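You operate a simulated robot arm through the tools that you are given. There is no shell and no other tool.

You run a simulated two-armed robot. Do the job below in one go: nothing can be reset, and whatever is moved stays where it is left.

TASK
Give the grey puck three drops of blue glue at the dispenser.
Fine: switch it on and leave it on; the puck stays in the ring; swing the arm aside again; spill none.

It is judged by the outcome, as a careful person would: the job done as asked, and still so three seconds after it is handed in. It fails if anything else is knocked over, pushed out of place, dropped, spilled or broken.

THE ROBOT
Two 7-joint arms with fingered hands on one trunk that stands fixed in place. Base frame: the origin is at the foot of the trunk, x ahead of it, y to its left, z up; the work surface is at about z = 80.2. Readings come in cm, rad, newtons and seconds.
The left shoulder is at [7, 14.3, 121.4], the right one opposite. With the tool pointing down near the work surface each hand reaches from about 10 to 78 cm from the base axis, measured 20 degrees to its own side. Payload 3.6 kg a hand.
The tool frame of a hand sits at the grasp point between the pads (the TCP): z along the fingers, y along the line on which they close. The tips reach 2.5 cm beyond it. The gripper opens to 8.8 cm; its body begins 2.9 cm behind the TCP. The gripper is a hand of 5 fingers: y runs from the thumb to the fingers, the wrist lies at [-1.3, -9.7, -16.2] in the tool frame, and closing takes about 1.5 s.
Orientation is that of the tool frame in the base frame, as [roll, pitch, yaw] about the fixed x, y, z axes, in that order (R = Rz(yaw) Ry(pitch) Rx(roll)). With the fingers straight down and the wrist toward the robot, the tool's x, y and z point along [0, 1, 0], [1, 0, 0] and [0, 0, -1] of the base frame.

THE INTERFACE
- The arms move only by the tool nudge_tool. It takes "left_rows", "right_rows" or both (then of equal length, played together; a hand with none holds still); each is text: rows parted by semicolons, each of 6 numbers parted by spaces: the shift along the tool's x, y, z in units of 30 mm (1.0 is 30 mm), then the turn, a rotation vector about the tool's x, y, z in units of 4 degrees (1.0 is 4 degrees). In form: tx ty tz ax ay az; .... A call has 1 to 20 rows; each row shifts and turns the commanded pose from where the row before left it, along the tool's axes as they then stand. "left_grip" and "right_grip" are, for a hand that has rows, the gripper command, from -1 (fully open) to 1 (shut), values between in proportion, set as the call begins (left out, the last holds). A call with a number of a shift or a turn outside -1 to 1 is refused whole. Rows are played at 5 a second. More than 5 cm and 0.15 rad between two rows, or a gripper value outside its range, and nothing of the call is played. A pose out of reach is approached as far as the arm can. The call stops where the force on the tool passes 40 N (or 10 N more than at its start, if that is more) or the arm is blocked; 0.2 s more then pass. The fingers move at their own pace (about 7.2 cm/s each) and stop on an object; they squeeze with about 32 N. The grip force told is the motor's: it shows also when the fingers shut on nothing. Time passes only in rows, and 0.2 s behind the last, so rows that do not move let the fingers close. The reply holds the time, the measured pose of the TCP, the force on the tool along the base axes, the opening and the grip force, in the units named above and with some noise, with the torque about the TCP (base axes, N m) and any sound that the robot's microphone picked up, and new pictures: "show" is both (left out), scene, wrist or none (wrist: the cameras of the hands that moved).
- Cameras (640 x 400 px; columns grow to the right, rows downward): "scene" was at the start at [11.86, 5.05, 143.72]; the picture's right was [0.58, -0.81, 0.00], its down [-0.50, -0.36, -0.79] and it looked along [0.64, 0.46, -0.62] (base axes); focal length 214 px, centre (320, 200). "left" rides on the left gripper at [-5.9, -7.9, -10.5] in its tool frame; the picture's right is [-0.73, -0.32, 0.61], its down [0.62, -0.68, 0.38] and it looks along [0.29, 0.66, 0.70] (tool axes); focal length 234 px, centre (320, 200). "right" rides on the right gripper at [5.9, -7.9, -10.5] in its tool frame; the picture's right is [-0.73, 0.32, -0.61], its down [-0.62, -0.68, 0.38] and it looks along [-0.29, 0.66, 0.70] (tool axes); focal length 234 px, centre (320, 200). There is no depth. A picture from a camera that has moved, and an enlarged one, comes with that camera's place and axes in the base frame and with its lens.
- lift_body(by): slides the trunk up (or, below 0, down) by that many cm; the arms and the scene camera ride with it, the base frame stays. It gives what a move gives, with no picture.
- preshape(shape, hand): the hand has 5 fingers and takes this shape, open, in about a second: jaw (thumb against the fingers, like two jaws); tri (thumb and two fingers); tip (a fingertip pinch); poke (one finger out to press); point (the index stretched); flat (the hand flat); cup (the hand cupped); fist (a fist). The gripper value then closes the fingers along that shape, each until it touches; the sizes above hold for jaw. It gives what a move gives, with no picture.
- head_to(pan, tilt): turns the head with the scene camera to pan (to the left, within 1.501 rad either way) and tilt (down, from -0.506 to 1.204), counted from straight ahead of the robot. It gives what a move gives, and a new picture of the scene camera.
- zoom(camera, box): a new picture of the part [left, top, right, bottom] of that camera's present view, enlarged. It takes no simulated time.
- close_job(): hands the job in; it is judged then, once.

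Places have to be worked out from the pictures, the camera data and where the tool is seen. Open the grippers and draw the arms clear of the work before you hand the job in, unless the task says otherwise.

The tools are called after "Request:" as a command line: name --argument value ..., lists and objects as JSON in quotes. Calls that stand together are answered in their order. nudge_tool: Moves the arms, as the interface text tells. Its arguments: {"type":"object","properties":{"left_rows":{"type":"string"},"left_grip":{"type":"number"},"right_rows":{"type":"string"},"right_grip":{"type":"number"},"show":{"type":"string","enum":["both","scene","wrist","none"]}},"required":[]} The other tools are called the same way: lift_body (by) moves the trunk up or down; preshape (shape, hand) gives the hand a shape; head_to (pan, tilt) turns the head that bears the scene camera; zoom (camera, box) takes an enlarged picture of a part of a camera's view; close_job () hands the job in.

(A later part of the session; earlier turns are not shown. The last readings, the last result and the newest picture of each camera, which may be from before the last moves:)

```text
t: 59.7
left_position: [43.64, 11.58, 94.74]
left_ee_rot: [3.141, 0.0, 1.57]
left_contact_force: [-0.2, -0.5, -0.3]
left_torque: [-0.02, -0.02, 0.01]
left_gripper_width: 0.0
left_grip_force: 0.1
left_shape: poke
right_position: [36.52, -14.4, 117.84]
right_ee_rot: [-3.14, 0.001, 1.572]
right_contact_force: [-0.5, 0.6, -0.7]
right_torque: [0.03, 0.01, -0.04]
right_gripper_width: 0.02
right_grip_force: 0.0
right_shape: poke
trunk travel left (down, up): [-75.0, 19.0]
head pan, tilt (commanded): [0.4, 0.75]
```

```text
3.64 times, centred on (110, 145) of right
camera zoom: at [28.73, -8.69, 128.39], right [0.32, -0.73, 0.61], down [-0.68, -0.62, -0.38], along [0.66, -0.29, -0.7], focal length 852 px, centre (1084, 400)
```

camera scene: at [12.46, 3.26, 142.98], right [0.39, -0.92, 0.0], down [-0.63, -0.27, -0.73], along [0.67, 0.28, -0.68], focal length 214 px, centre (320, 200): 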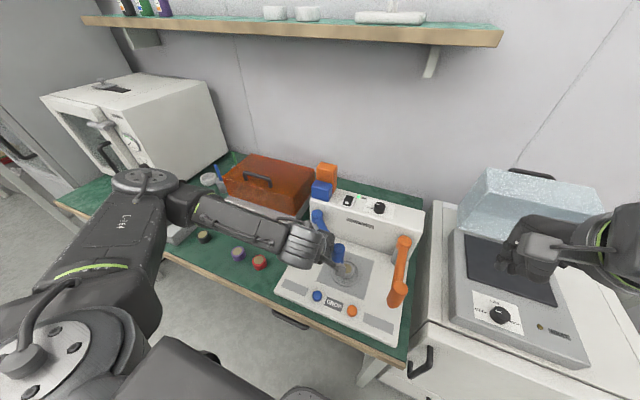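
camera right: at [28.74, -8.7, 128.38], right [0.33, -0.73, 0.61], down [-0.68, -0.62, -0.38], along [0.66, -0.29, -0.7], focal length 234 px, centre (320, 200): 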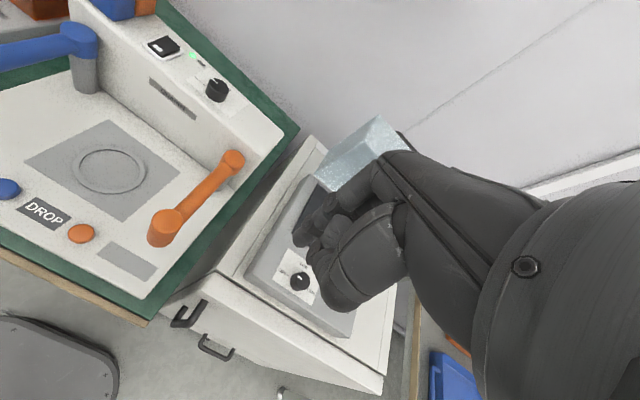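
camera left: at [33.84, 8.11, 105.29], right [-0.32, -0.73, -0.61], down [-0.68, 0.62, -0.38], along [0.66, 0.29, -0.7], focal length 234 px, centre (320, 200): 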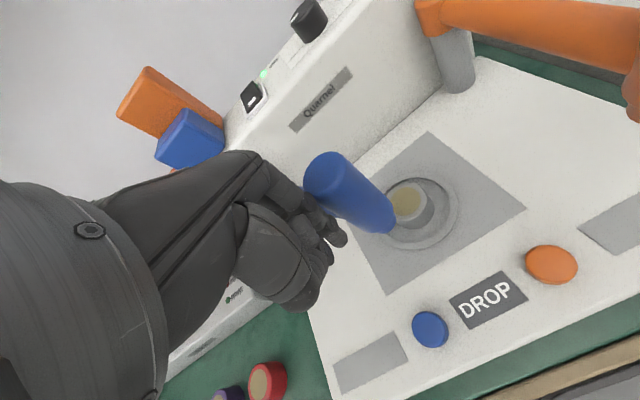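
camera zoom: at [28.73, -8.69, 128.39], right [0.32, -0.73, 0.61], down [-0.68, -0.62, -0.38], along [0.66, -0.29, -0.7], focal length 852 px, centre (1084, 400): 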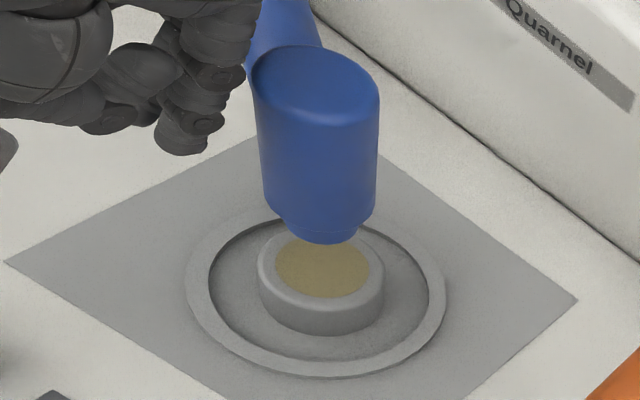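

All three views now put the nozzle over the puck's centre to within about 3 mm. I back the left hand off along the arc, away from the head, then up and to the left.

Request:
nudge_tool --left_rows "0.15 -0.2 0 0 0 0;0.3 -0.35 0 0 0 0;0.4 -0.4 0 0 0 0;0.4 -0.3 -0.3 0 0 0;0.3 -0.2 -0.7 0 0 0;0.3 0 -0.9 0 0 0;0.5 0 -0.9 0 0 0;0.8 0 -0.6 0 0 0;0.9 0 -0.3 0 0 0;0.9 0 0 0 0 0;0.9 0 0 0 0 0;0.9 0 0 0 0 0;0.9 0 0 0 0 0;0.5 0 0 0 0 0" --show "both"

Request:
zoom --camera "scene" --box '[290, 200, 410, 320]'

Request:
zoom --camera "right" --box '[50, 90, 170, 200]'

```text
t: 62.7
left_position: [40.66, 36.02, 105.82]
left_ee_rot: [-3.14, 0.0, 1.571]
left_contact_force: [-0.1, -0.1, 0.3]
left_torque: [0.0, 0.01, 0.02]
left_gripper_width: 0.02
left_grip_force: 0.1
left_shape: poke
left hand out of reach, approached as far as the arm can: row 6, 7
right_position: [36.46, -14.51, 117.89]
right_ee_rot: [-3.138, 0.0, 1.57]
right_contact_force: [0.7, -0.2, -0.2]
right_torque: [0.0, -0.01, -0.03]
right_gripper_width: 0.0
right_grip_force: 0.0
right_shape: poke
trunk travel left (down, up): [-75.0, 19.0]
head pan, tilt (commanded): [0.4, 0.75]
camera scene: at [12.45, 3.25, 142.98], right [0.39, -0.92, 0.0], down [-0.63, -0.27, -0.73], along [0.67, 0.28, -0.68], focal length 214 px, centre (320, 200)
camera left: at [32.8, 30.11, 116.25], right [-0.32, -0.73, -0.61], down [-0.68, 0.62, -0.38], along [0.66, 0.29, -0.7], focal length 234 px, centre (320, 200)
```

scene: 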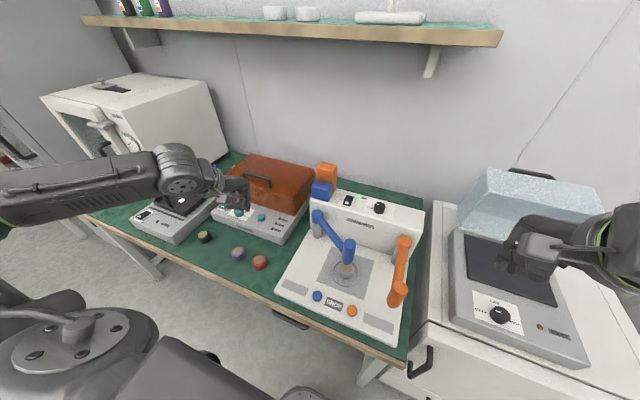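
left: 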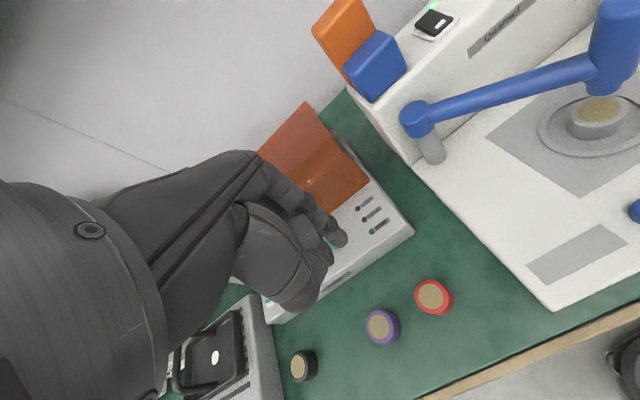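

```text
3.33 times, centred on (350, 260) of scene
camera zoom: at [12.45, 3.25, 142.98], right [0.39, -0.92, 0.0], down [-0.63, -0.27, -0.73], along [0.67, 0.28, -0.68], focal length 715 px, centre (220, 0)
```

zoom: 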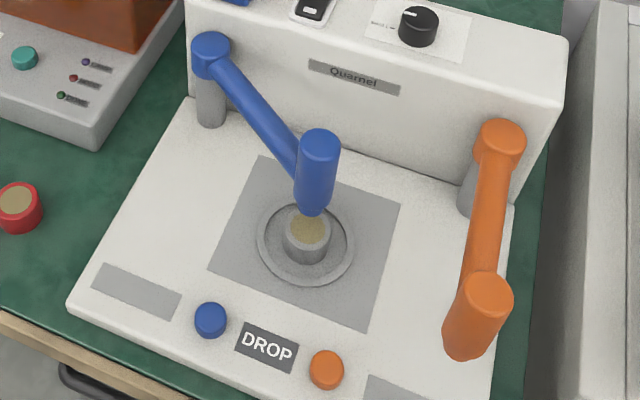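

```text
3.64 times, centred on (110, 145) of right
camera zoom: at [28.71, -8.69, 128.4], right [0.32, -0.73, 0.61], down [-0.68, -0.62, -0.38], along [0.66, -0.29, -0.7], focal length 852 px, centre (1084, 400)
```

zoom: 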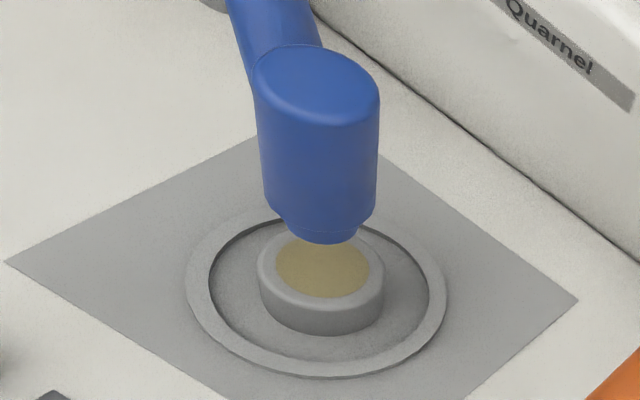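

The arm stays where I left it and the nozzle is centred over the puck. The blue button is at about (36.5, 14.1, 81.5). I bring the right hand over it, staying high for now.

Request:
nudge_tool --right_rows "0.4 0 0 0 0 0;0.8 0 0 0 0 0;0.9 0 0.2 0 0 0;0.9 0 0.3 0 0 0;0.9 0 0.3 0 0 0;0.9 0 0.4 0 0 0;0.9 0 0.4 0 0 0;0.9 0 0.4 0 0 0;0.9 0 0.4 0 0 0;0.8 0 0.4 0 0 0;0.5 0 0.4 0 0 0;0 0 0 0 0 0" --show "both"

Request:
zoom --camera "scene" --box '[270, 220, 390, 340]'

```text
t: 65.3
left_position: [40.6, 35.99, 105.82]
left_ee_rot: [3.141, -0.001, 1.57]
left_contact_force: [0.9, -0.3, 0.7]
left_torque: [0.04, -0.02, 0.01]
left_gripper_width: 0.0
left_grip_force: 0.0
left_shape: poke
right_position: [36.48, 11.85, 108.32]
right_ee_rot: [3.14, 0.0, 1.57]
right_contact_force: [-1.0, -0.6, 0.5]
right_torque: [-0.01, -0.03, -0.01]
right_gripper_width: 0.01
right_grip_force: 0.1
right_shape: poke
trunk travel left (down, up): [-75.0, 19.0]
head pan, tilt (commanded): [0.4, 0.75]
camera scene: at [12.46, 3.21, 142.98], right [0.39, -0.92, 0.0], down [-0.63, -0.27, -0.73], along [0.67, 0.28, -0.68], focal length 214 px, centre (320, 200)
camera right: at [28.64, 17.69, 118.77], right [0.32, -0.73, 0.61], down [-0.68, -0.62, -0.38], along [0.66, -0.29, -0.7], focal length 234 px, centre (320, 200)
```

scene: 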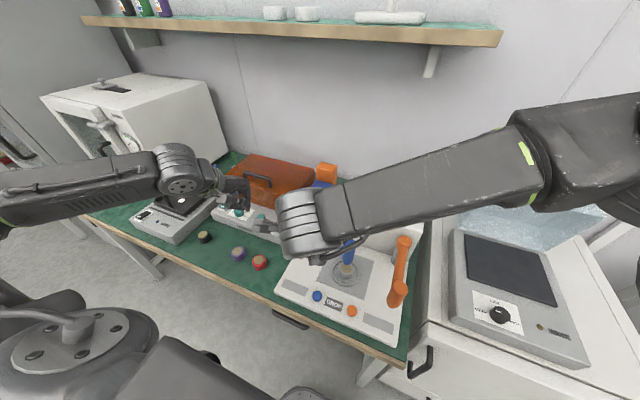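
right: 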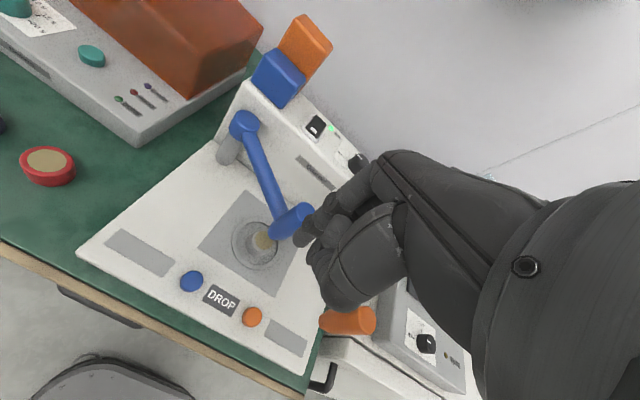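

```text
3.33 times, centred on (330, 280) of scene
camera zoom: at [12.46, 3.21, 142.98], right [0.39, -0.92, 0.0], down [-0.63, -0.27, -0.73], along [0.67, 0.28, -0.68], focal length 715 px, centre (287, -67)
```

zoom: 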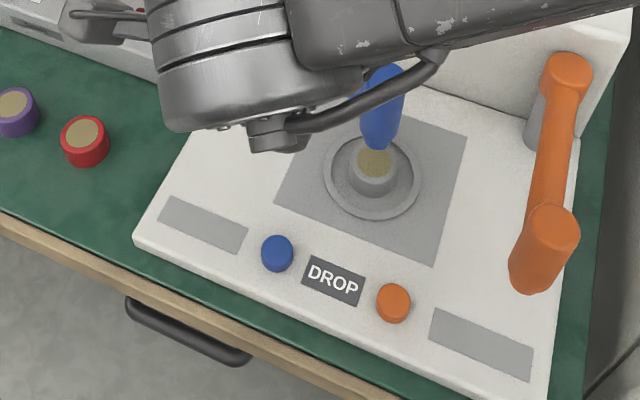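

The right camera confirms the blue button at (36.5, 14.2). I align the fingertip over it and descend partway, watching the forearm against the orange arm.

Request:
nudge_tool --right_rows "0.14 -0.06 0.4 0 0 0;0.14 -0.06 0.6 0 0 0;0.14 -0.06 0.7 0 0 0;0.14 -0.06 0.7 0 0 0;0.14 -0.06 0.7 0 0 0;0.13 -0.06 0.7 0 0 0;0.1 0 0.6 0 0 0;0 0 0 0 0 0" --show "both"

Request:
zoom --camera "scene" --box '[270, 200, 410, 340]'

Request:
zoom --camera "right" --box '[160, 150, 400, 340]'

```text
t: 67.1
left_position: [40.73, 35.97, 105.79]
left_ee_rot: [3.141, 0.002, 1.57]
left_contact_force: [-0.5, 0.0, -0.1]
left_torque: [0.04, 0.0, -0.06]
left_gripper_width: 0.0
left_grip_force: 0.1
left_shape: poke
right_position: [35.26, 14.67, 95.27]
right_ee_rot: [-3.14, 0.0, 1.571]
right_contact_force: [0.0, -0.8, 0.5]
right_torque: [0.01, -0.01, 0.0]
right_gripper_width: 0.0
right_grip_force: 0.1
right_shape: poke
trunk travel left (down, up): [-75.0, 19.0]
head pan, tilt (commanded): [0.4, 0.75]
camera scene: at [12.46, 3.24, 142.98], right [0.39, -0.92, 0.0], down [-0.63, -0.27, -0.73], along [0.67, 0.28, -0.68], focal length 214 px, centre (320, 200)
camera right: at [27.52, 20.45, 105.62], right [0.32, -0.73, 0.61], down [-0.68, -0.62, -0.38], along [0.66, -0.29, -0.7], focal length 234 px, centre (320, 200)
```

scene: 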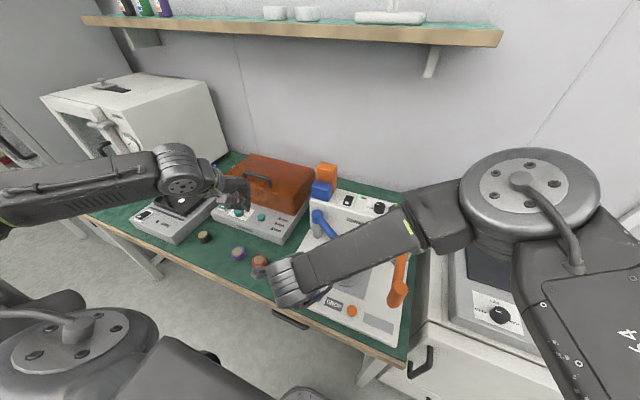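
right: 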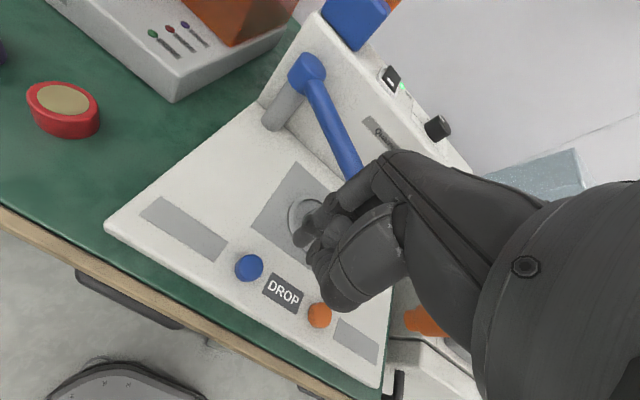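

```text
2.86 times, centred on (340, 270) of scene
camera zoom: at [12.46, 3.24, 142.98], right [0.39, -0.92, 0.0], down [-0.63, -0.27, -0.73], along [0.67, 0.28, -0.68], focal length 613 px, centre (263, 0)
```

zoom: 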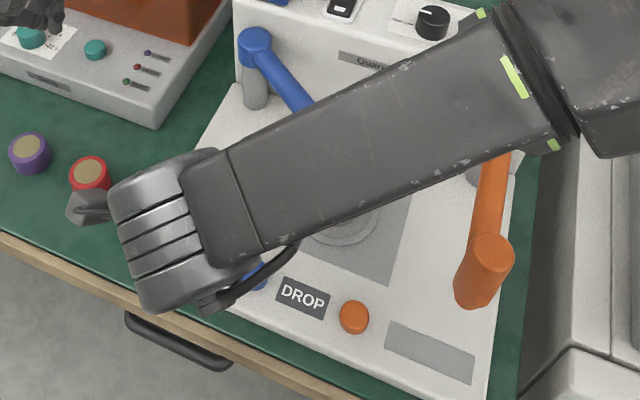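

```text
2.11 times, centred on (280, 245) of right
camera zoom: at [27.52, 20.45, 105.62], right [0.32, -0.73, 0.61], down [-0.68, -0.62, -0.38], along [0.66, -0.29, -0.7], focal length 493 px, centre (404, 105)
```

zoom: 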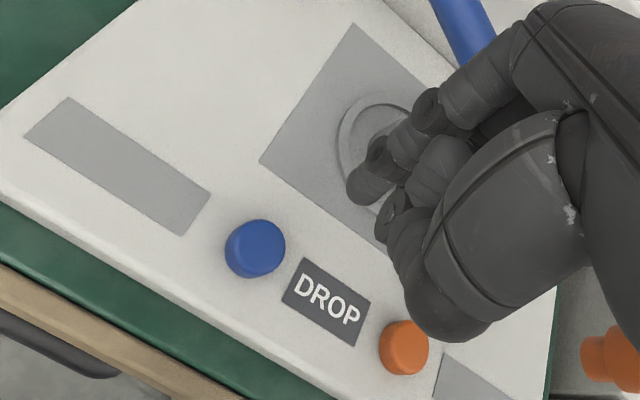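

The tip projects right onto the blue button. I descend to about 2 cm above it and verify.

Request:
nudge_tool --right_rows "0 0 0.6 0 0 0;0 0 0.7 0 0 0;0 0 0.6 0 0 0;0 0 0.4 0 0 0;0 0 0 0 0 0" --show "none"

Request:
zoom --camera "scene" --box '[270, 200, 410, 340]'

Request:
zoom --camera "right" --box '[200, 150, 360, 290]'

Request:
zoom --camera "left" --box '[440, 0, 640, 260]'

```text
t: 68.3
left_position: [40.66, 35.99, 105.8]
left_ee_rot: [3.141, 0.002, 1.571]
left_contact_force: [0.9, 0.4, 0.6]
left_torque: [0.04, -0.03, -0.02]
left_gripper_width: 0.0
left_grip_force: 0.1
left_shape: poke
right_position: [35.27, 14.65, 88.29]
right_ee_rot: [3.141, 0.001, 1.57]
right_contact_force: [0.0, 0.3, 0.7]
right_torque: [0.03, 0.01, -0.02]
right_gripper_width: 0.0
right_grip_force: 0.1
right_shape: poke
trunk travel left (down, up): [-75.0, 19.0]
head pan, tilt (commanded): [0.4, 0.75]
```

```text
2.86 times, centred on (340, 270) of scene
camera zoom: at [12.46, 3.25, 142.98], right [0.39, -0.92, 0.0], down [-0.63, -0.27, -0.73], along [0.67, 0.28, -0.68], focal length 613 px, centre (263, 0)
```

zoom: 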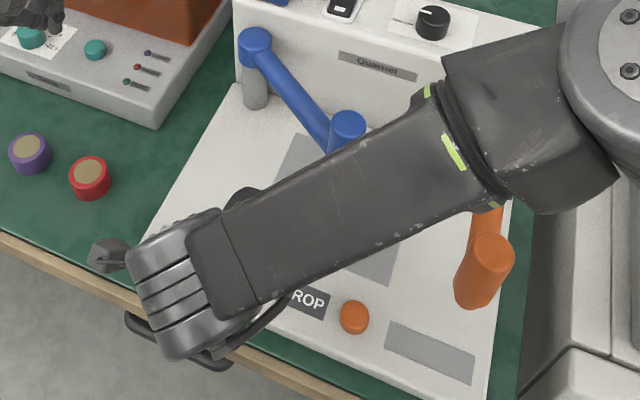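

```text
2.86 times, centred on (280, 220) of right
camera zoom: at [27.51, 20.43, 98.71], right [0.32, -0.73, 0.61], down [-0.68, -0.62, -0.38], along [0.66, -0.29, -0.7], focal length 669 px, centre (434, 143)
```

zoom: 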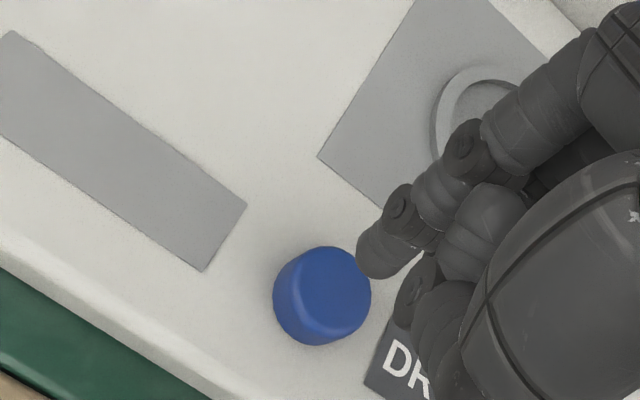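

```text
1.54 times, centred on (540, 130) of left
camera zoom: at [32.81, 30.08, 116.24], right [-0.32, -0.73, -0.61], down [-0.68, 0.62, -0.38], along [0.66, 0.29, -0.7], focal length 360 px, centre (-18, 308)
```

zoom: 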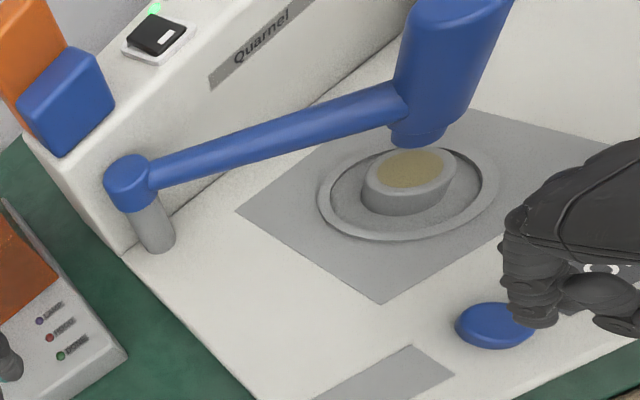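

The left camera gives a fine view of nozzle, puck and button. I lower the finger to just above the button.

Request:
nudge_tool --right_rows "0 0 0.3 0 0 0;0 0 0.3 0 0 0;0 0 0 0 0 0" --show "none"

Request:
zoom --camera "right" --box '[220, 170, 340, 280]'

Request:
zoom --camera "left" --box '[540, 130, 640, 260]'

```text
t: 69.1
left_position: [40.65, 36.01, 105.68]
left_ee_rot: [-3.142, -0.001, 1.57]
left_contact_force: [-0.5, 0.5, -0.4]
left_torque: [0.02, 0.02, -0.07]
left_gripper_width: 0.0
left_grip_force: 0.1
left_shape: poke
right_position: [35.48, 14.66, 86.52]
right_ee_rot: [-3.141, 0.0, 1.573]
right_contact_force: [-0.5, -0.1, -0.1]
right_torque: [0.01, 0.01, 0.01]
right_gripper_width: 0.0
right_grip_force: 0.1
right_shape: poke
trunk travel left (down, up): [-75.0, 19.0]
head pan, tilt (commanded): [0.4, 0.75]
```

```text
3.64 times, centred on (280, 225) of right
camera zoom: at [27.54, 20.45, 96.92], right [0.32, -0.73, 0.61], down [-0.68, -0.62, -0.38], along [0.66, -0.29, -0.7], focal length 852 px, centre (466, 109)
```

zoom: 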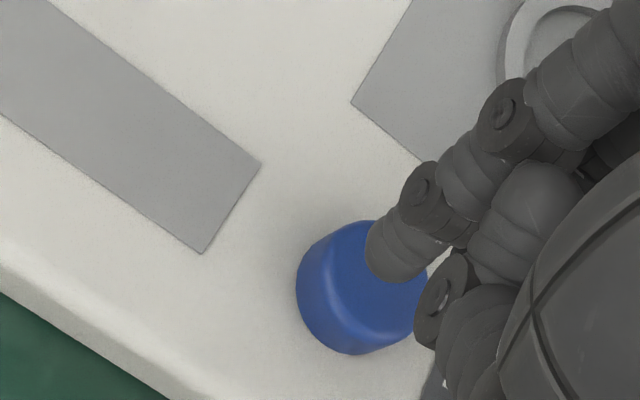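

```text
3.08 times, centred on (590, 195) of left
camera zoom: at [32.81, 30.08, 116.24], right [-0.32, -0.73, -0.61], down [-0.68, 0.62, -0.38], along [0.66, 0.29, -0.7], focal length 720 px, centre (-511, 215)
```

zoom: 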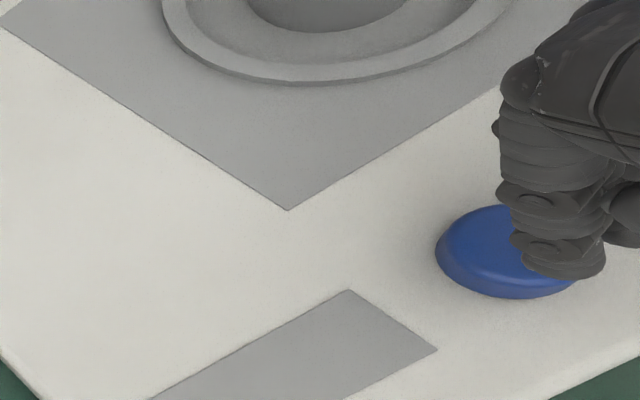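

The tip is a few mm toward the robot from the button's centre. I shift 4 mm ahead, then do a first short press and release, watching for a drop.

Request:
nudge_tool --right_rows "0 0.15 0 0 0 0;0 0 0.15 0 0 0;0 0 0.1 0 0 0;0 0 0 0 0 0" --show "none"

Request:
zoom --camera "right" --box '[220, 170, 340, 280]'

Request:
zoom --camera "left" --box '[440, 0, 640, 260]'

```text
t: 70.1
left_position: [40.6, 36.06, 105.69]
left_ee_rot: [-3.141, 0.0, 1.573]
left_contact_force: [-0.1, -0.8, 0.8]
left_torque: [0.01, -0.01, 0.01]
left_gripper_width: 0.0
left_grip_force: 0.0
left_shape: poke
right_position: [35.75, 14.73, 85.7]
right_ee_rot: [3.141, 0.0, 1.572]
right_contact_force: [0.5, 0.3, -0.7]
right_torque: [0.0, 0.01, 0.0]
right_gripper_width: 0.01
right_grip_force: 0.1
right_shape: poke
trunk travel left (down, up): [-75.0, 19.0]
head pan, tilt (commanded): [0.4, 0.75]
```

```text
3.64 times, centred on (280, 225) of right
camera zoom: at [28.0, 20.47, 96.14], right [0.32, -0.73, 0.61], down [-0.68, -0.62, -0.38], along [0.66, -0.29, -0.7], focal length 852 px, centre (466, 109)
```

zoom: 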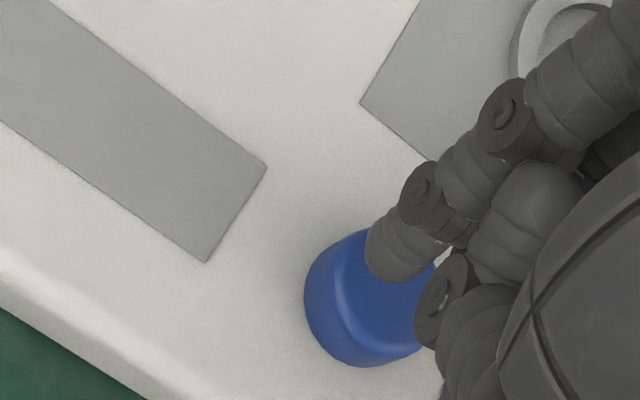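

```text
1.54 times, centred on (540, 130) of left
camera zoom: at [32.82, 30.08, 116.24], right [-0.32, -0.73, -0.61], down [-0.68, 0.62, -0.38], along [0.66, 0.29, -0.7], focal length 360 px, centre (-18, 308)
```

zoom: 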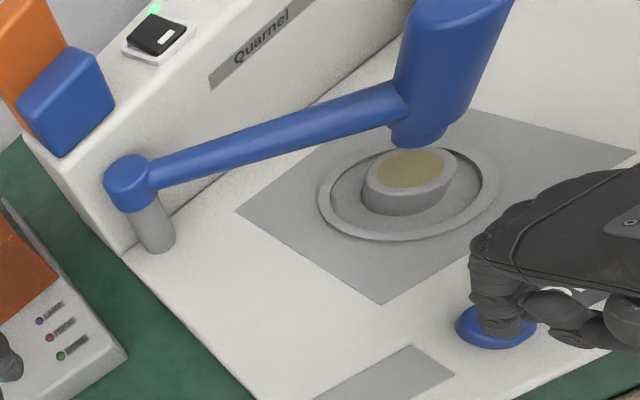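

The tip is almost touching. I press down 6 mm and come straight back up, then check for a drop or a sound.

Request:
nudge_tool --right_rows "0 0 0.1 0 0 0;0 0 0.1 0 0 0;0 0 -0.2 0 0 0;0 0 -0.1 0 0 0;0 0 0 0 0 0" --show "none"

Request:
zoom --camera "left" --box '[440, 0, 640, 260]'

Request:
zoom --camera "left" --box '[520, 60, 600, 130]'

```text
t: 71.3
left_position: [40.72, 35.92, 105.74]
left_ee_rot: [3.141, -0.001, 1.57]
left_contact_force: [-0.3, 0.4, 0.5]
left_torque: [0.0, 0.0, -0.01]
left_gripper_width: 0.0
left_grip_force: 0.0
left_shape: poke
right_position: [35.82, 14.72, 86.11]
right_ee_rot: [3.141, 0.0, 1.57]
right_contact_force: [-0.2, 0.1, -0.6]
right_torque: [0.01, -0.01, -0.02]
right_gripper_width: 0.0
right_grip_force: 0.0
right_shape: poke
trunk travel left (down, up): [-75.0, 19.0]
head pan, tilt (commanded): [0.4, 0.75]
```

```text
1.54 times, centred on (540, 130) of left
camera zoom: at [32.82, 30.09, 116.24], right [-0.32, -0.73, -0.61], down [-0.68, 0.62, -0.38], along [0.66, 0.29, -0.7], focal length 360 px, centre (-18, 308)
```

zoom: 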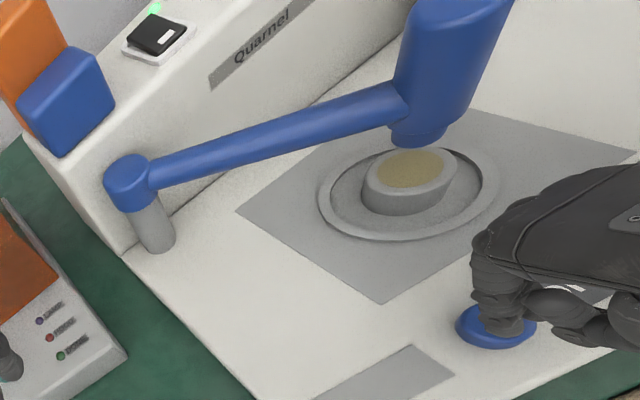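

```text
5.71 times, centred on (560, 95) of left
camera zoom: at [32.82, 30.09, 116.24], right [-0.32, -0.73, -0.61], down [-0.68, 0.62, -0.38], along [0.66, 0.29, -0.7], focal length 1338 px, centre (-1051, 800)
```

zoom: 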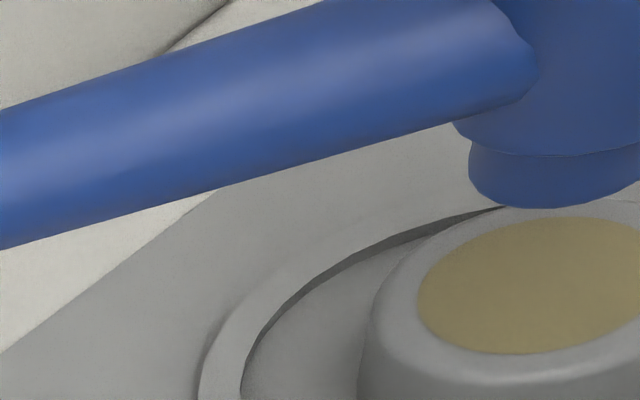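

No drop and no force, so the press did not reach. I press deeper this time, by 1.6 cm in total from here, and return.

Request:
nudge_tool --right_rows "0 0 0.2 0 0 0;0 0 0.15 0 0 0;0 0 0.1 0 0 0;0 0 0.08 0 0 0;0 0 -0.25 0 0 0;0 0 -0.28 0 0 0;0 0 0 0 0 0" --show "none"

Request:
zoom --camera "left" --box '[440, 0, 640, 260]'

Request:
zoom --camera "left" --box '[540, 70, 620, 140]'

```text
t: 72.9
left_position: [40.59, 36.09, 105.77]
left_ee_rot: [-3.14, 0.0, 1.572]
left_contact_force: [0.7, 0.7, -0.6]
left_torque: [0.02, -0.02, -0.02]
left_gripper_width: 0.0
left_grip_force: 0.0
left_shape: poke
right_position: [35.82, 14.74, 85.93]
right_ee_rot: [3.141, 0.0, 1.574]
right_contact_force: [0.1, -0.5, 0.1]
right_torque: [0.01, 0.01, 0.04]
right_gripper_width: 0.0
right_grip_force: 0.1
right_shape: poke
trunk travel left (down, up): [-75.0, 19.0]
head pan, tilt (commanded): [0.4, 0.75]
```

```text
1.54 times, centred on (540, 130) of left
camera zoom: at [32.82, 30.09, 116.23], right [-0.32, -0.73, -0.61], down [-0.68, 0.62, -0.38], along [0.66, 0.29, -0.7], focal length 360 px, centre (-18, 308)
```

zoom: 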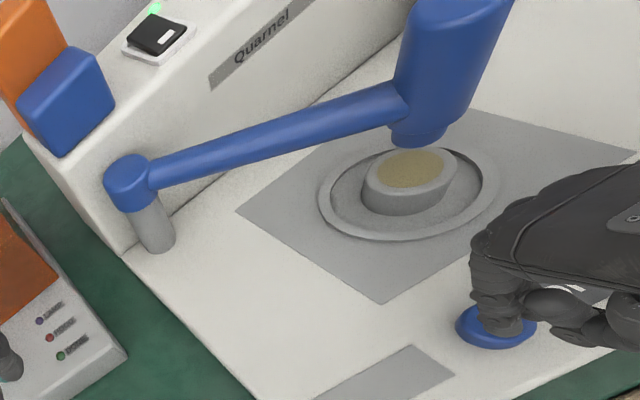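

```text
5.71 times, centred on (580, 105) of left
camera zoom: at [32.82, 30.09, 116.23], right [-0.32, -0.73, -0.61], down [-0.68, 0.62, -0.38], along [0.66, 0.29, -0.7], focal length 1338 px, centre (-1166, 743)
```

zoom: 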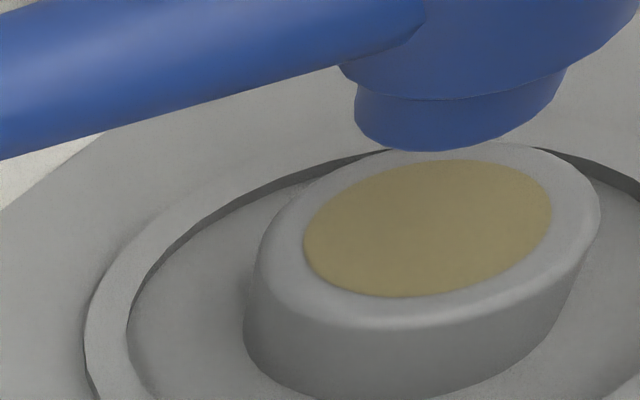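

Still nothing, so the finger may be higher than I think. I go down in small reads to find contact.

Request:
nudge_tool --right_rows "0 0 0.2 0 0 0;0 0 0.2 0 0 0" --show "none"

Request:
zoom --camera "right" --box '[220, 170, 340, 280]'

Request:
zoom --camera "left" --box '[560, 130, 640, 240]'

```text
t: 73.5
left_position: [40.61, 35.93, 105.77]
left_ee_rot: [3.14, 0.0, 1.573]
left_contact_force: [-0.6, 0.1, -0.4]
left_torque: [-0.01, -0.01, -0.02]
left_gripper_width: 0.0
left_grip_force: 0.1
left_shape: poke
right_position: [35.86, 14.65, 84.86]
right_ee_rot: [3.141, 0.0, 1.571]
right_contact_force: [-0.2, -0.5, -0.3]
right_torque: [-0.01, 0.0, 0.04]
right_gripper_width: 0.0
right_grip_force: 0.0
right_shape: poke
trunk travel left (down, up): [-75.0, 19.0]
head pan, tilt (commanded): [0.4, 0.75]
```

```text
3.64 times, centred on (280, 225) of right
camera zoom: at [28.02, 20.45, 95.26], right [0.32, -0.73, 0.61], down [-0.68, -0.62, -0.38], along [0.66, -0.29, -0.7], focal length 852 px, centre (466, 109)
```

zoom: 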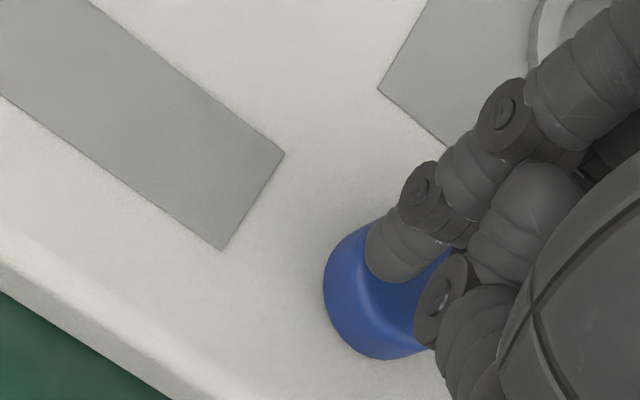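

```text
3.64 times, centred on (600, 185) of left
camera zoom: at [32.83, 30.09, 116.24], right [-0.32, -0.73, -0.61], down [-0.68, 0.62, -0.38], along [0.66, 0.29, -0.7], focal length 852 px, centre (-698, 254)
```

zoom: 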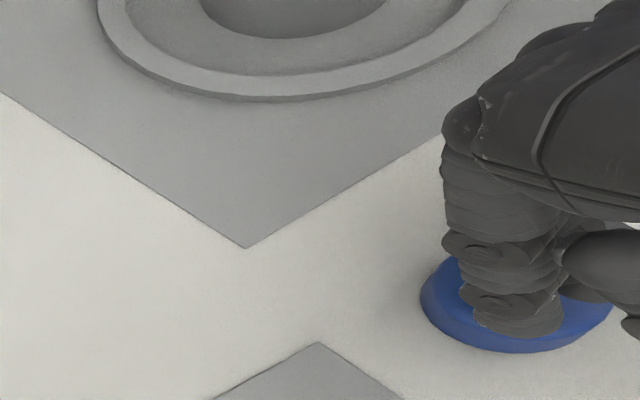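

No force at TCP 84.9. I continue in 2 mm steps.

Request:
nudge_tool --right_rows "0 0 0.1 0 0 0;0 0 0.07 0 0 0" --show "none"

Request:
zoom --camera "left" --box '[520, 60, 640, 240]'

```text
t: 74.1
left_position: [40.67, 35.93, 105.74]
left_ee_rot: [3.139, 0.0, 1.571]
left_contact_force: [0.3, -0.6, -0.7]
left_torque: [-0.02, 0.03, -0.01]
left_gripper_width: 0.0
left_grip_force: 0.0
left_shape: poke
right_position: [35.76, 14.61, 84.28]
right_ee_rot: [-3.141, -0.001, 1.571]
right_contact_force: [0.4, -0.1, -0.4]
right_torque: [0.04, -0.01, 0.04]
right_gripper_width: 0.0
right_grip_force: 0.1
right_shape: poke
trunk travel left (down, up): [-75.0, 19.0]
head pan, tilt (commanded): [0.4, 0.75]
```

```text
2.22 times, centred on (580, 150) of left
camera zoom: at [32.82, 30.08, 116.24], right [-0.32, -0.73, -0.61], down [-0.68, 0.62, -0.38], along [0.66, 0.29, -0.7], focal length 520 px, centre (-258, 311)
```

zoom: 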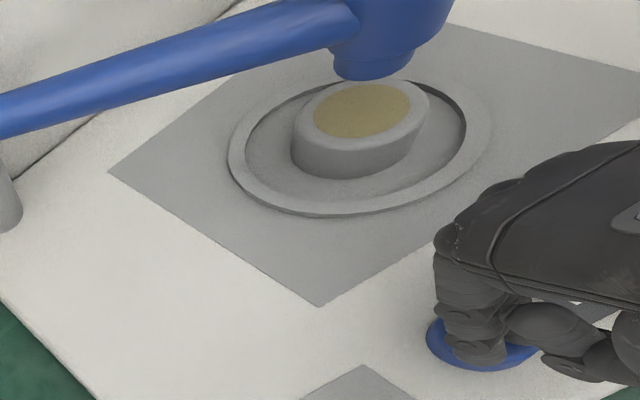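

No contact yet. I take two more 2 mm steps.

Request:
nudge_tool --right_rows "0 0 0.07 0 0 0;0 0 0.07 0 0 0" --show "none"

Request:
zoom --camera "left" --box '[520, 60, 640, 240]'

Request:
zoom --camera "right" --box '[220, 170, 340, 280]'

```text
t: 74.7
left_position: [40.79, 36.0, 105.75]
left_ee_rot: [-3.142, -0.002, 1.571]
left_contact_force: [-0.4, 0.5, 0.0]
left_torque: [0.01, 0.0, 0.0]
left_gripper_width: 0.0
left_grip_force: 0.0
left_shape: poke
right_position: [35.84, 14.62, 83.79]
right_ee_rot: [3.142, 0.0, 1.572]
right_contact_force: [1.2, 0.0, 1.0]
right_torque: [-0.02, 0.0, 0.02]
right_gripper_width: 0.0
right_grip_force: 0.0
right_shape: poke
trunk travel left (down, up): [-75.0, 19.0]
head pan, tilt (commanded): [0.4, 0.75]
```

```text
2.22 times, centred on (580, 150) of left
camera zoom: at [32.81, 30.07, 116.25], right [-0.32, -0.73, -0.61], down [-0.68, 0.62, -0.38], along [0.66, 0.29, -0.7], focal length 520 px, centre (-258, 311)
```

zoom: 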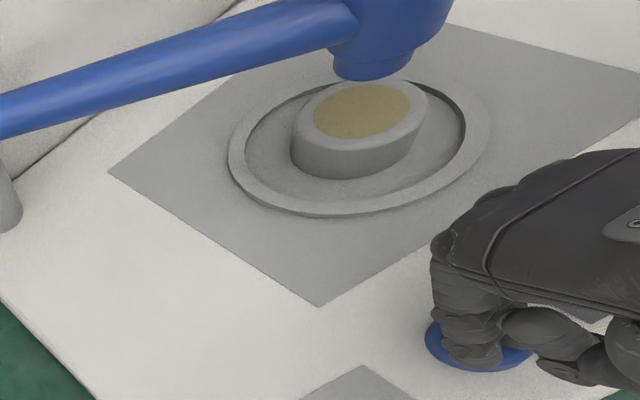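

```text
3.64 times, centred on (280, 225) of right
camera zoom: at [28.0, 20.46, 94.35], right [0.32, -0.73, 0.61], down [-0.68, -0.62, -0.38], along [0.66, -0.29, -0.7], focal length 852 px, centre (466, 109)
```

zoom: 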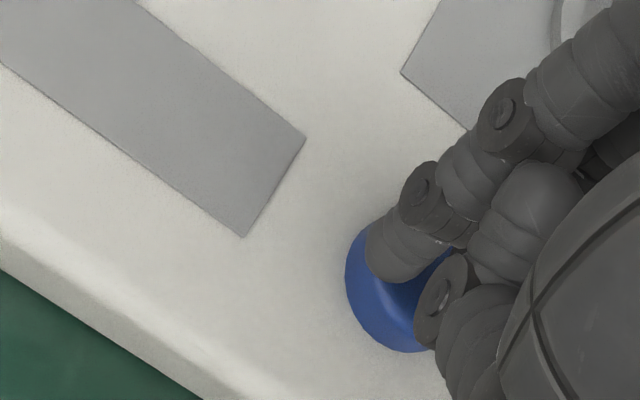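

There is a hint of contact, about 1 N. I go two more small steps down.

Request:
nudge_tool --right_rows "0 0 0.06 0 0 0;0 0 0.06 0 0 0" --show "none"

Request:
zoom --camera "left" --box '[520, 60, 640, 240]'

```text
t: 75.3
left_position: [40.65, 36.04, 105.77]
left_ee_rot: [-3.141, -0.001, 1.57]
left_contact_force: [0.8, 0.5, 0.3]
left_torque: [0.01, -0.01, -0.03]
left_gripper_width: 0.0
left_grip_force: 0.1
left_shape: poke
right_position: [35.74, 14.67, 83.46]
right_ee_rot: [-3.142, 0.001, 1.569]
right_contact_force: [0.7, -1.4, 5.2]
right_torque: [-0.04, -0.02, 0.02]
right_gripper_width: 0.01
right_grip_force: 0.0
right_shape: poke
trunk travel left (down, up): [-75.0, 19.0]
head pan, tilt (commanded): [0.4, 0.75]
heard: click
```

```text
2.22 times, centred on (580, 150) of left
camera zoom: at [32.8, 30.06, 116.26], right [-0.32, -0.73, -0.61], down [-0.68, 0.62, -0.38], along [0.66, 0.29, -0.7], focal length 520 px, centre (-258, 311)
```

zoom: 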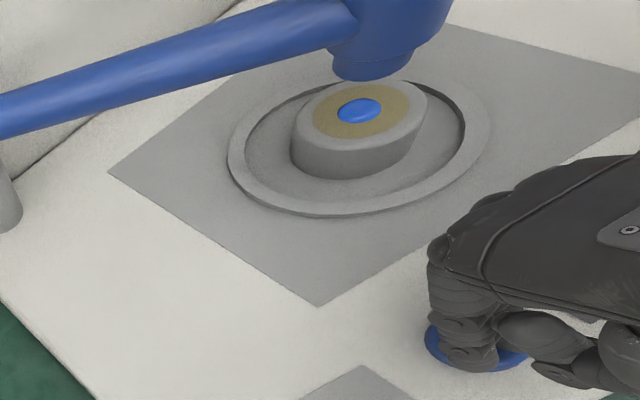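

A click was heard and one blue drop landed on the puck's centre. I release the button by rising 1 cm and confirm the count.

Request:
nudge_tool --right_rows "0 0 -0.15 0 0 0;0 0 -0.15 0 0 0;0 0 0 0 0 0;0 0 0 0 0 0" --show "none"

Request:
zoom --camera "left" --box '[540, 70, 620, 140]'

```text
t: 76.3
left_position: [40.73, 36.06, 105.77]
left_ee_rot: [-3.141, 0.0, 1.569]
left_contact_force: [0.6, -0.3, 0.1]
left_torque: [-0.01, -0.02, 0.03]
left_gripper_width: 0.0
left_grip_force: 0.0
left_shape: poke
right_position: [35.94, 14.78, 84.43]
right_ee_rot: [3.141, 0.0, 1.571]
right_contact_force: [-0.1, -0.1, -0.1]
right_torque: [0.0, -0.02, 0.01]
right_gripper_width: 0.0
right_grip_force: 0.1
right_shape: poke
trunk travel left (down, up): [-75.0, 19.0]
head pan, tilt (commanded): [0.4, 0.75]
```

```text
5.71 times, centred on (580, 105) of left
camera zoom: at [32.81, 30.09, 116.24], right [-0.32, -0.73, -0.61], down [-0.68, 0.62, -0.38], along [0.66, 0.29, -0.7], focal length 1338 px, centre (-1166, 743)
```

zoom: 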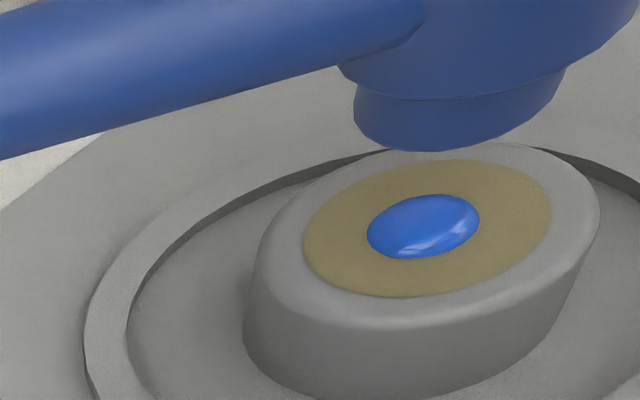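

Exactly one drop so far. I press a second time with the same stroke.

Request:
nudge_tool --right_rows "0 0 0.15 0 0 0;0 0 0.15 0 0 0" --show "none"

Request:
zoom --camera "left" --box '[540, 70, 620, 140]'

```text
t: 76.9
left_position: [40.61, 36.01, 105.77]
left_ee_rot: [-3.141, 0.0, 1.572]
left_contact_force: [0.4, 0.4, -0.3]
left_torque: [-0.01, 0.04, 0.02]
left_gripper_width: 0.0
left_grip_force: 0.1
left_shape: poke
right_position: [35.84, 14.82, 83.51]
right_ee_rot: [3.141, 0.0, 1.57]
right_contact_force: [1.6, -1.1, 5.0]
right_torque: [-0.07, -0.01, 0.02]
right_gripper_width: 0.02
right_grip_force: 0.0
right_shape: poke
trunk travel left (down, up): [-75.0, 19.0]
head pan, tilt (commanded): [0.4, 0.75]
heard: click
```

```text
5.71 times, centred on (580, 105) of left
camera zoom: at [32.8, 30.05, 116.26], right [-0.32, -0.73, -0.61], down [-0.68, 0.62, -0.38], along [0.66, 0.29, -0.7], focal length 1338 px, centre (-1166, 743)
```

zoom: 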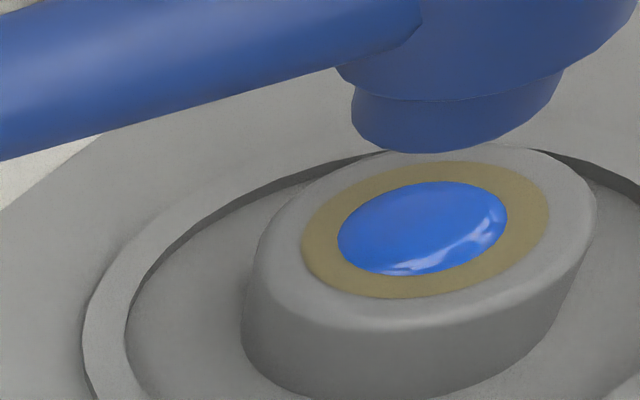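

A second click, and the glue spot grew. I release again.

Request:
nudge_tool --right_rows "0 0 -0.15 0 0 0;0 0 -0.15 0 0 0;0 0 0 0 0 0;0 0 0 0 0 0;0 0 0 0 0 0" --show "none"

Request:
zoom --camera "left" --box '[540, 70, 620, 140]'

```text
t: 78.1
left_position: [40.64, 36.02, 105.74]
left_ee_rot: [3.141, 0.0, 1.57]
left_contact_force: [0.3, -0.4, 0.2]
left_torque: [0.0, -0.01, 0.02]
left_gripper_width: 0.0
left_grip_force: 0.0
left_shape: poke
right_position: [35.79, 14.77, 84.44]
right_ee_rot: [3.141, 0.0, 1.571]
right_contact_force: [-1.1, 0.1, 0.1]
right_torque: [-0.01, 0.01, -0.01]
right_gripper_width: 0.0
right_grip_force: 0.1
right_shape: poke
trunk travel left (down, up): [-75.0, 19.0]
head pan, tilt (commanded): [0.4, 0.75]
```

```text
5.71 times, centred on (580, 105) of left
camera zoom: at [32.82, 30.08, 116.24], right [-0.32, -0.73, -0.61], down [-0.68, 0.62, -0.38], along [0.66, 0.29, -0.7], focal length 1338 px, centre (-1166, 743)
```

zoom: 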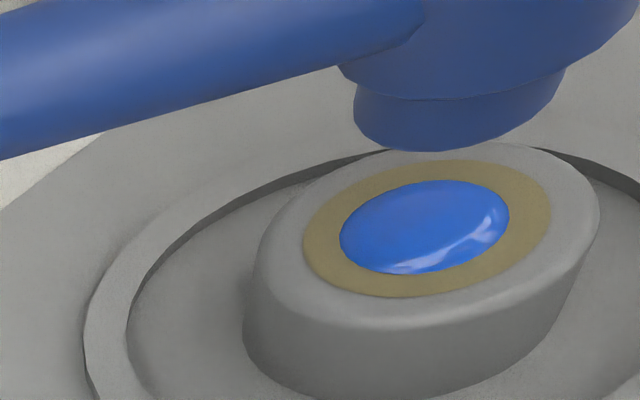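

Two drops so far, still inside the pad. I press the third and last time.

Request:
nudge_tool --right_rows "0 0 0.15 0 0 0;0 0 0.15 0 0 0" --show "none"

Request:
zoom --camera "left" --box '[540, 70, 620, 140]'

```text
t: 78.7
left_position: [40.56, 35.96, 105.7]
left_ee_rot: [-3.141, 0.0, 1.572]
left_contact_force: [-0.3, -0.1, -0.4]
left_torque: [-0.04, 0.01, 0.01]
left_gripper_width: 0.0
left_grip_force: 0.0
left_shape: poke
right_position: [35.87, 14.62, 83.58]
right_ee_rot: [-3.14, 0.0, 1.571]
right_contact_force: [1.8, 0.3, 5.5]
right_torque: [-0.04, -0.01, 0.01]
right_gripper_width: 0.01
right_grip_force: 0.1
right_shape: poke
trunk travel left (down, up): [-75.0, 19.0]
head pan, tilt (commanded): [0.4, 0.75]
heard: click
```

```text
5.71 times, centred on (580, 105) of left
camera zoom: at [32.8, 30.07, 116.26], right [-0.32, -0.73, -0.61], down [-0.68, 0.62, -0.38], along [0.66, 0.29, -0.7], focal length 1338 px, centre (-1166, 743)
```

zoom: 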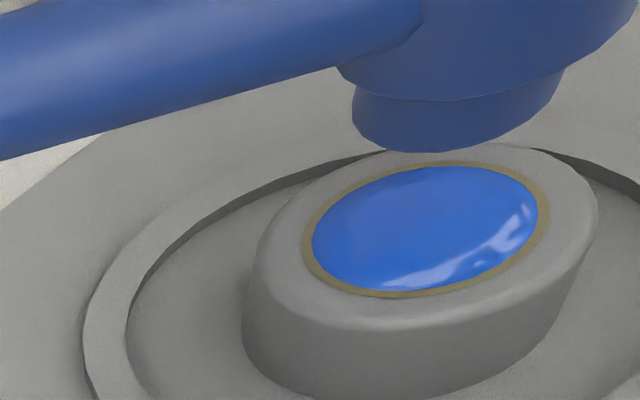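

Third click, and the three drops fill the pad without overflowing. I lift the finger straight off the button and well up.

Request:
nudge_tool --right_rows "0 0 -0.2 0 0 0;0 0 -0.4 0 0 0;0 0 -0.7 0 0 0;0 0 -0.9 0 0 0;0 0 -1 0 0 0;0 0 -1 0 0 0;0 0 -1 0 0 0;0 0 -1 0 0 0;0 0 -0.8 0 0 0;0 0 0 0 0 0" --show "scene"

Request:
zoom --camera "left" --box '[440, 0, 640, 260]'

```text
t: 80.9
left_position: [40.7, 36.08, 105.7]
left_ee_rot: [3.142, 0.0, 1.57]
left_contact_force: [-0.4, -0.7, -0.8]
left_torque: [-0.01, -0.01, 0.0]
left_gripper_width: 0.01
left_grip_force: 0.1
left_shape: poke
right_position: [35.8, 14.64, 104.5]
right_ee_rot: [-3.141, -0.001, 1.573]
right_contact_force: [0.0, -0.3, -1.1]
right_torque: [-0.02, 0.02, 0.02]
right_gripper_width: 0.0
right_grip_force: 0.0
right_shape: poke
trunk travel left (down, up): [-75.0, 19.0]
head pan, tilt (commanded): [0.4, 0.75]
camera scene: at [12.5, 3.27, 142.97], right [0.39, -0.92, 0.0], down [-0.63, -0.27, -0.73], along [0.67, 0.28, -0.68], focal length 214 px, centre (320, 200)
```

scene: 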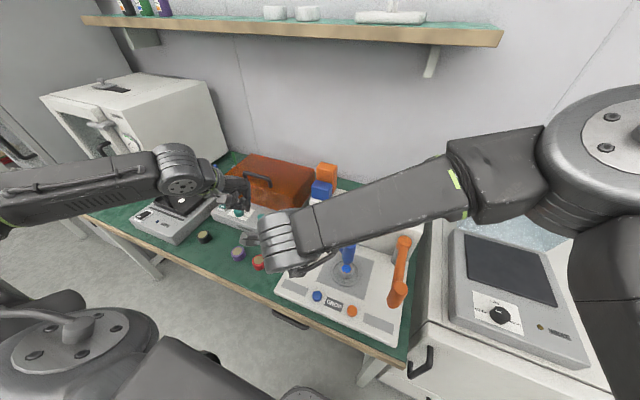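

```text
1.54 times, centred on (540, 130) of left
camera zoom: at [32.84, 30.09, 116.23], right [-0.32, -0.73, -0.61], down [-0.68, 0.62, -0.38], along [0.66, 0.29, -0.7], focal length 360 px, centre (-18, 308)
```

zoom: 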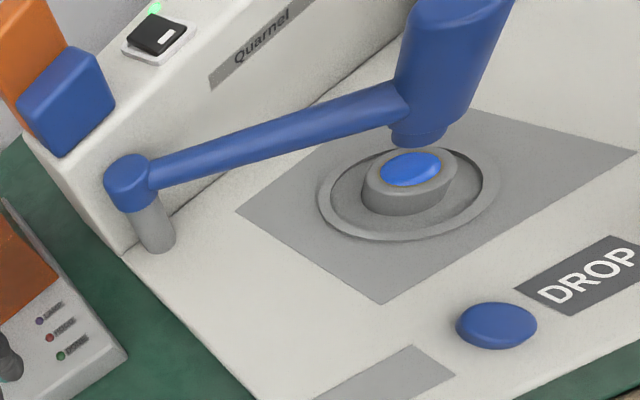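

Three drops lie on the puck and the button is released. To push the arm back without the thumb fouling the head, I move the right hand right and turn it 48° so the finger can push from the head's far-right side.

Request:
nudge_tool --right_rows "-0.65 0.3 -0.1 0 0 0;-0.65 0.3 -0.1 0 0 0;-0.65 0.3 0 0 0 0;-0.65 0.3 0 0 0 0;-0.65 0.3 0 0 0 0;-0.65 0.3 0 0 0 0;0 0 0 0 0 -1;0 0 0 0 0 -1;0 0 0 0 0 -1;0 0 0 0 0 -1;0 0 0 0 0 -1;0 0 0 0 0 -1;0 0 0 0 0 -1;0 0 0 0 0 -1;0 0 0 0 0 -1;0 0 0 0 0 -1;0 0 0 0 0 -1;0 0 0 0 0 -1" --show "both"

Request:
zoom --camera "scene" --box '[270, 180, 430, 320]'

```text
t: 84.7
left_position: [40.67, 36.08, 105.75]
left_ee_rot: [3.14, -0.002, 1.57]
left_contact_force: [0.0, 0.9, -0.3]
left_torque: [0.03, -0.03, 0.01]
left_gripper_width: 0.01
left_grip_force: 0.1
left_shape: poke
right_position: [41.37, 3.0, 105.12]
right_ee_rot: [3.14, 0.001, 2.409]
right_contact_force: [0.4, -0.6, -0.7]
right_torque: [0.01, -0.02, -0.03]
right_gripper_width: 0.0
right_grip_force: 0.0
right_shape: poke
trunk travel left (down, up): [-75.0, 19.0]
head pan, tilt (commanded): [0.4, 0.75]
camera scene: at [12.48, 3.22, 142.97], right [0.39, -0.92, 0.0], down [-0.63, -0.27, -0.73], along [0.67, 0.28, -0.68], focal length 214 px, centre (320, 200)
camera right: at [31.66, 0.94, 115.57], right [0.76, -0.24, 0.61], down [0.01, -0.92, -0.38], along [0.65, 0.3, -0.7], focal length 234 px, centre (320, 200)
```

scene: 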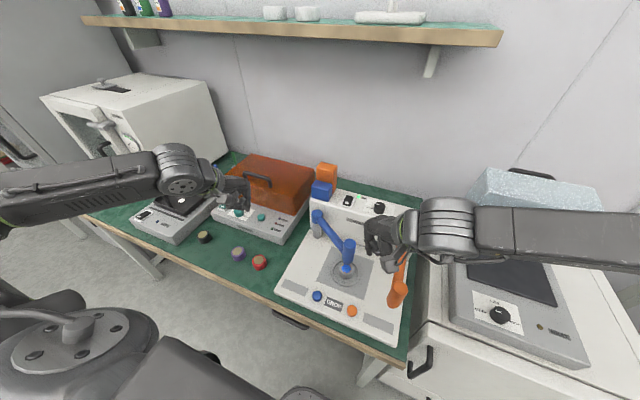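
right: 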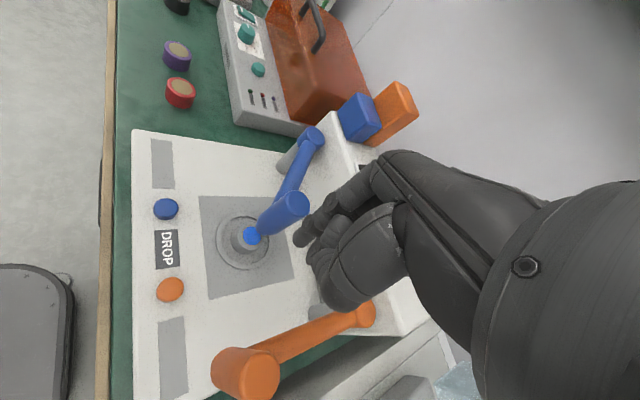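

```text
2.86 times, centred on (350, 250) of scene
camera zoom: at [12.48, 3.22, 142.97], right [0.39, -0.92, 0.0], down [-0.63, -0.27, -0.73], along [0.67, 0.28, -0.68], focal length 613 px, centre (234, 57)
```

zoom: 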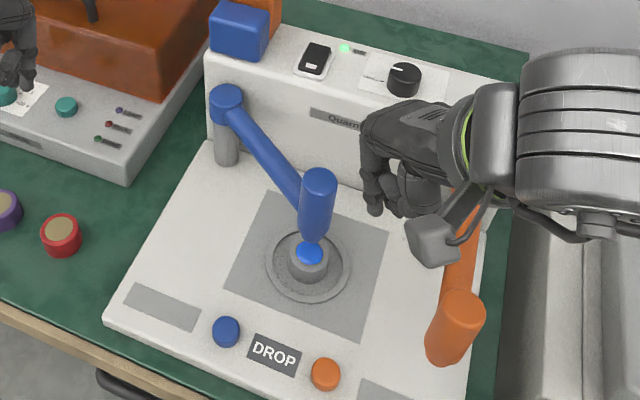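

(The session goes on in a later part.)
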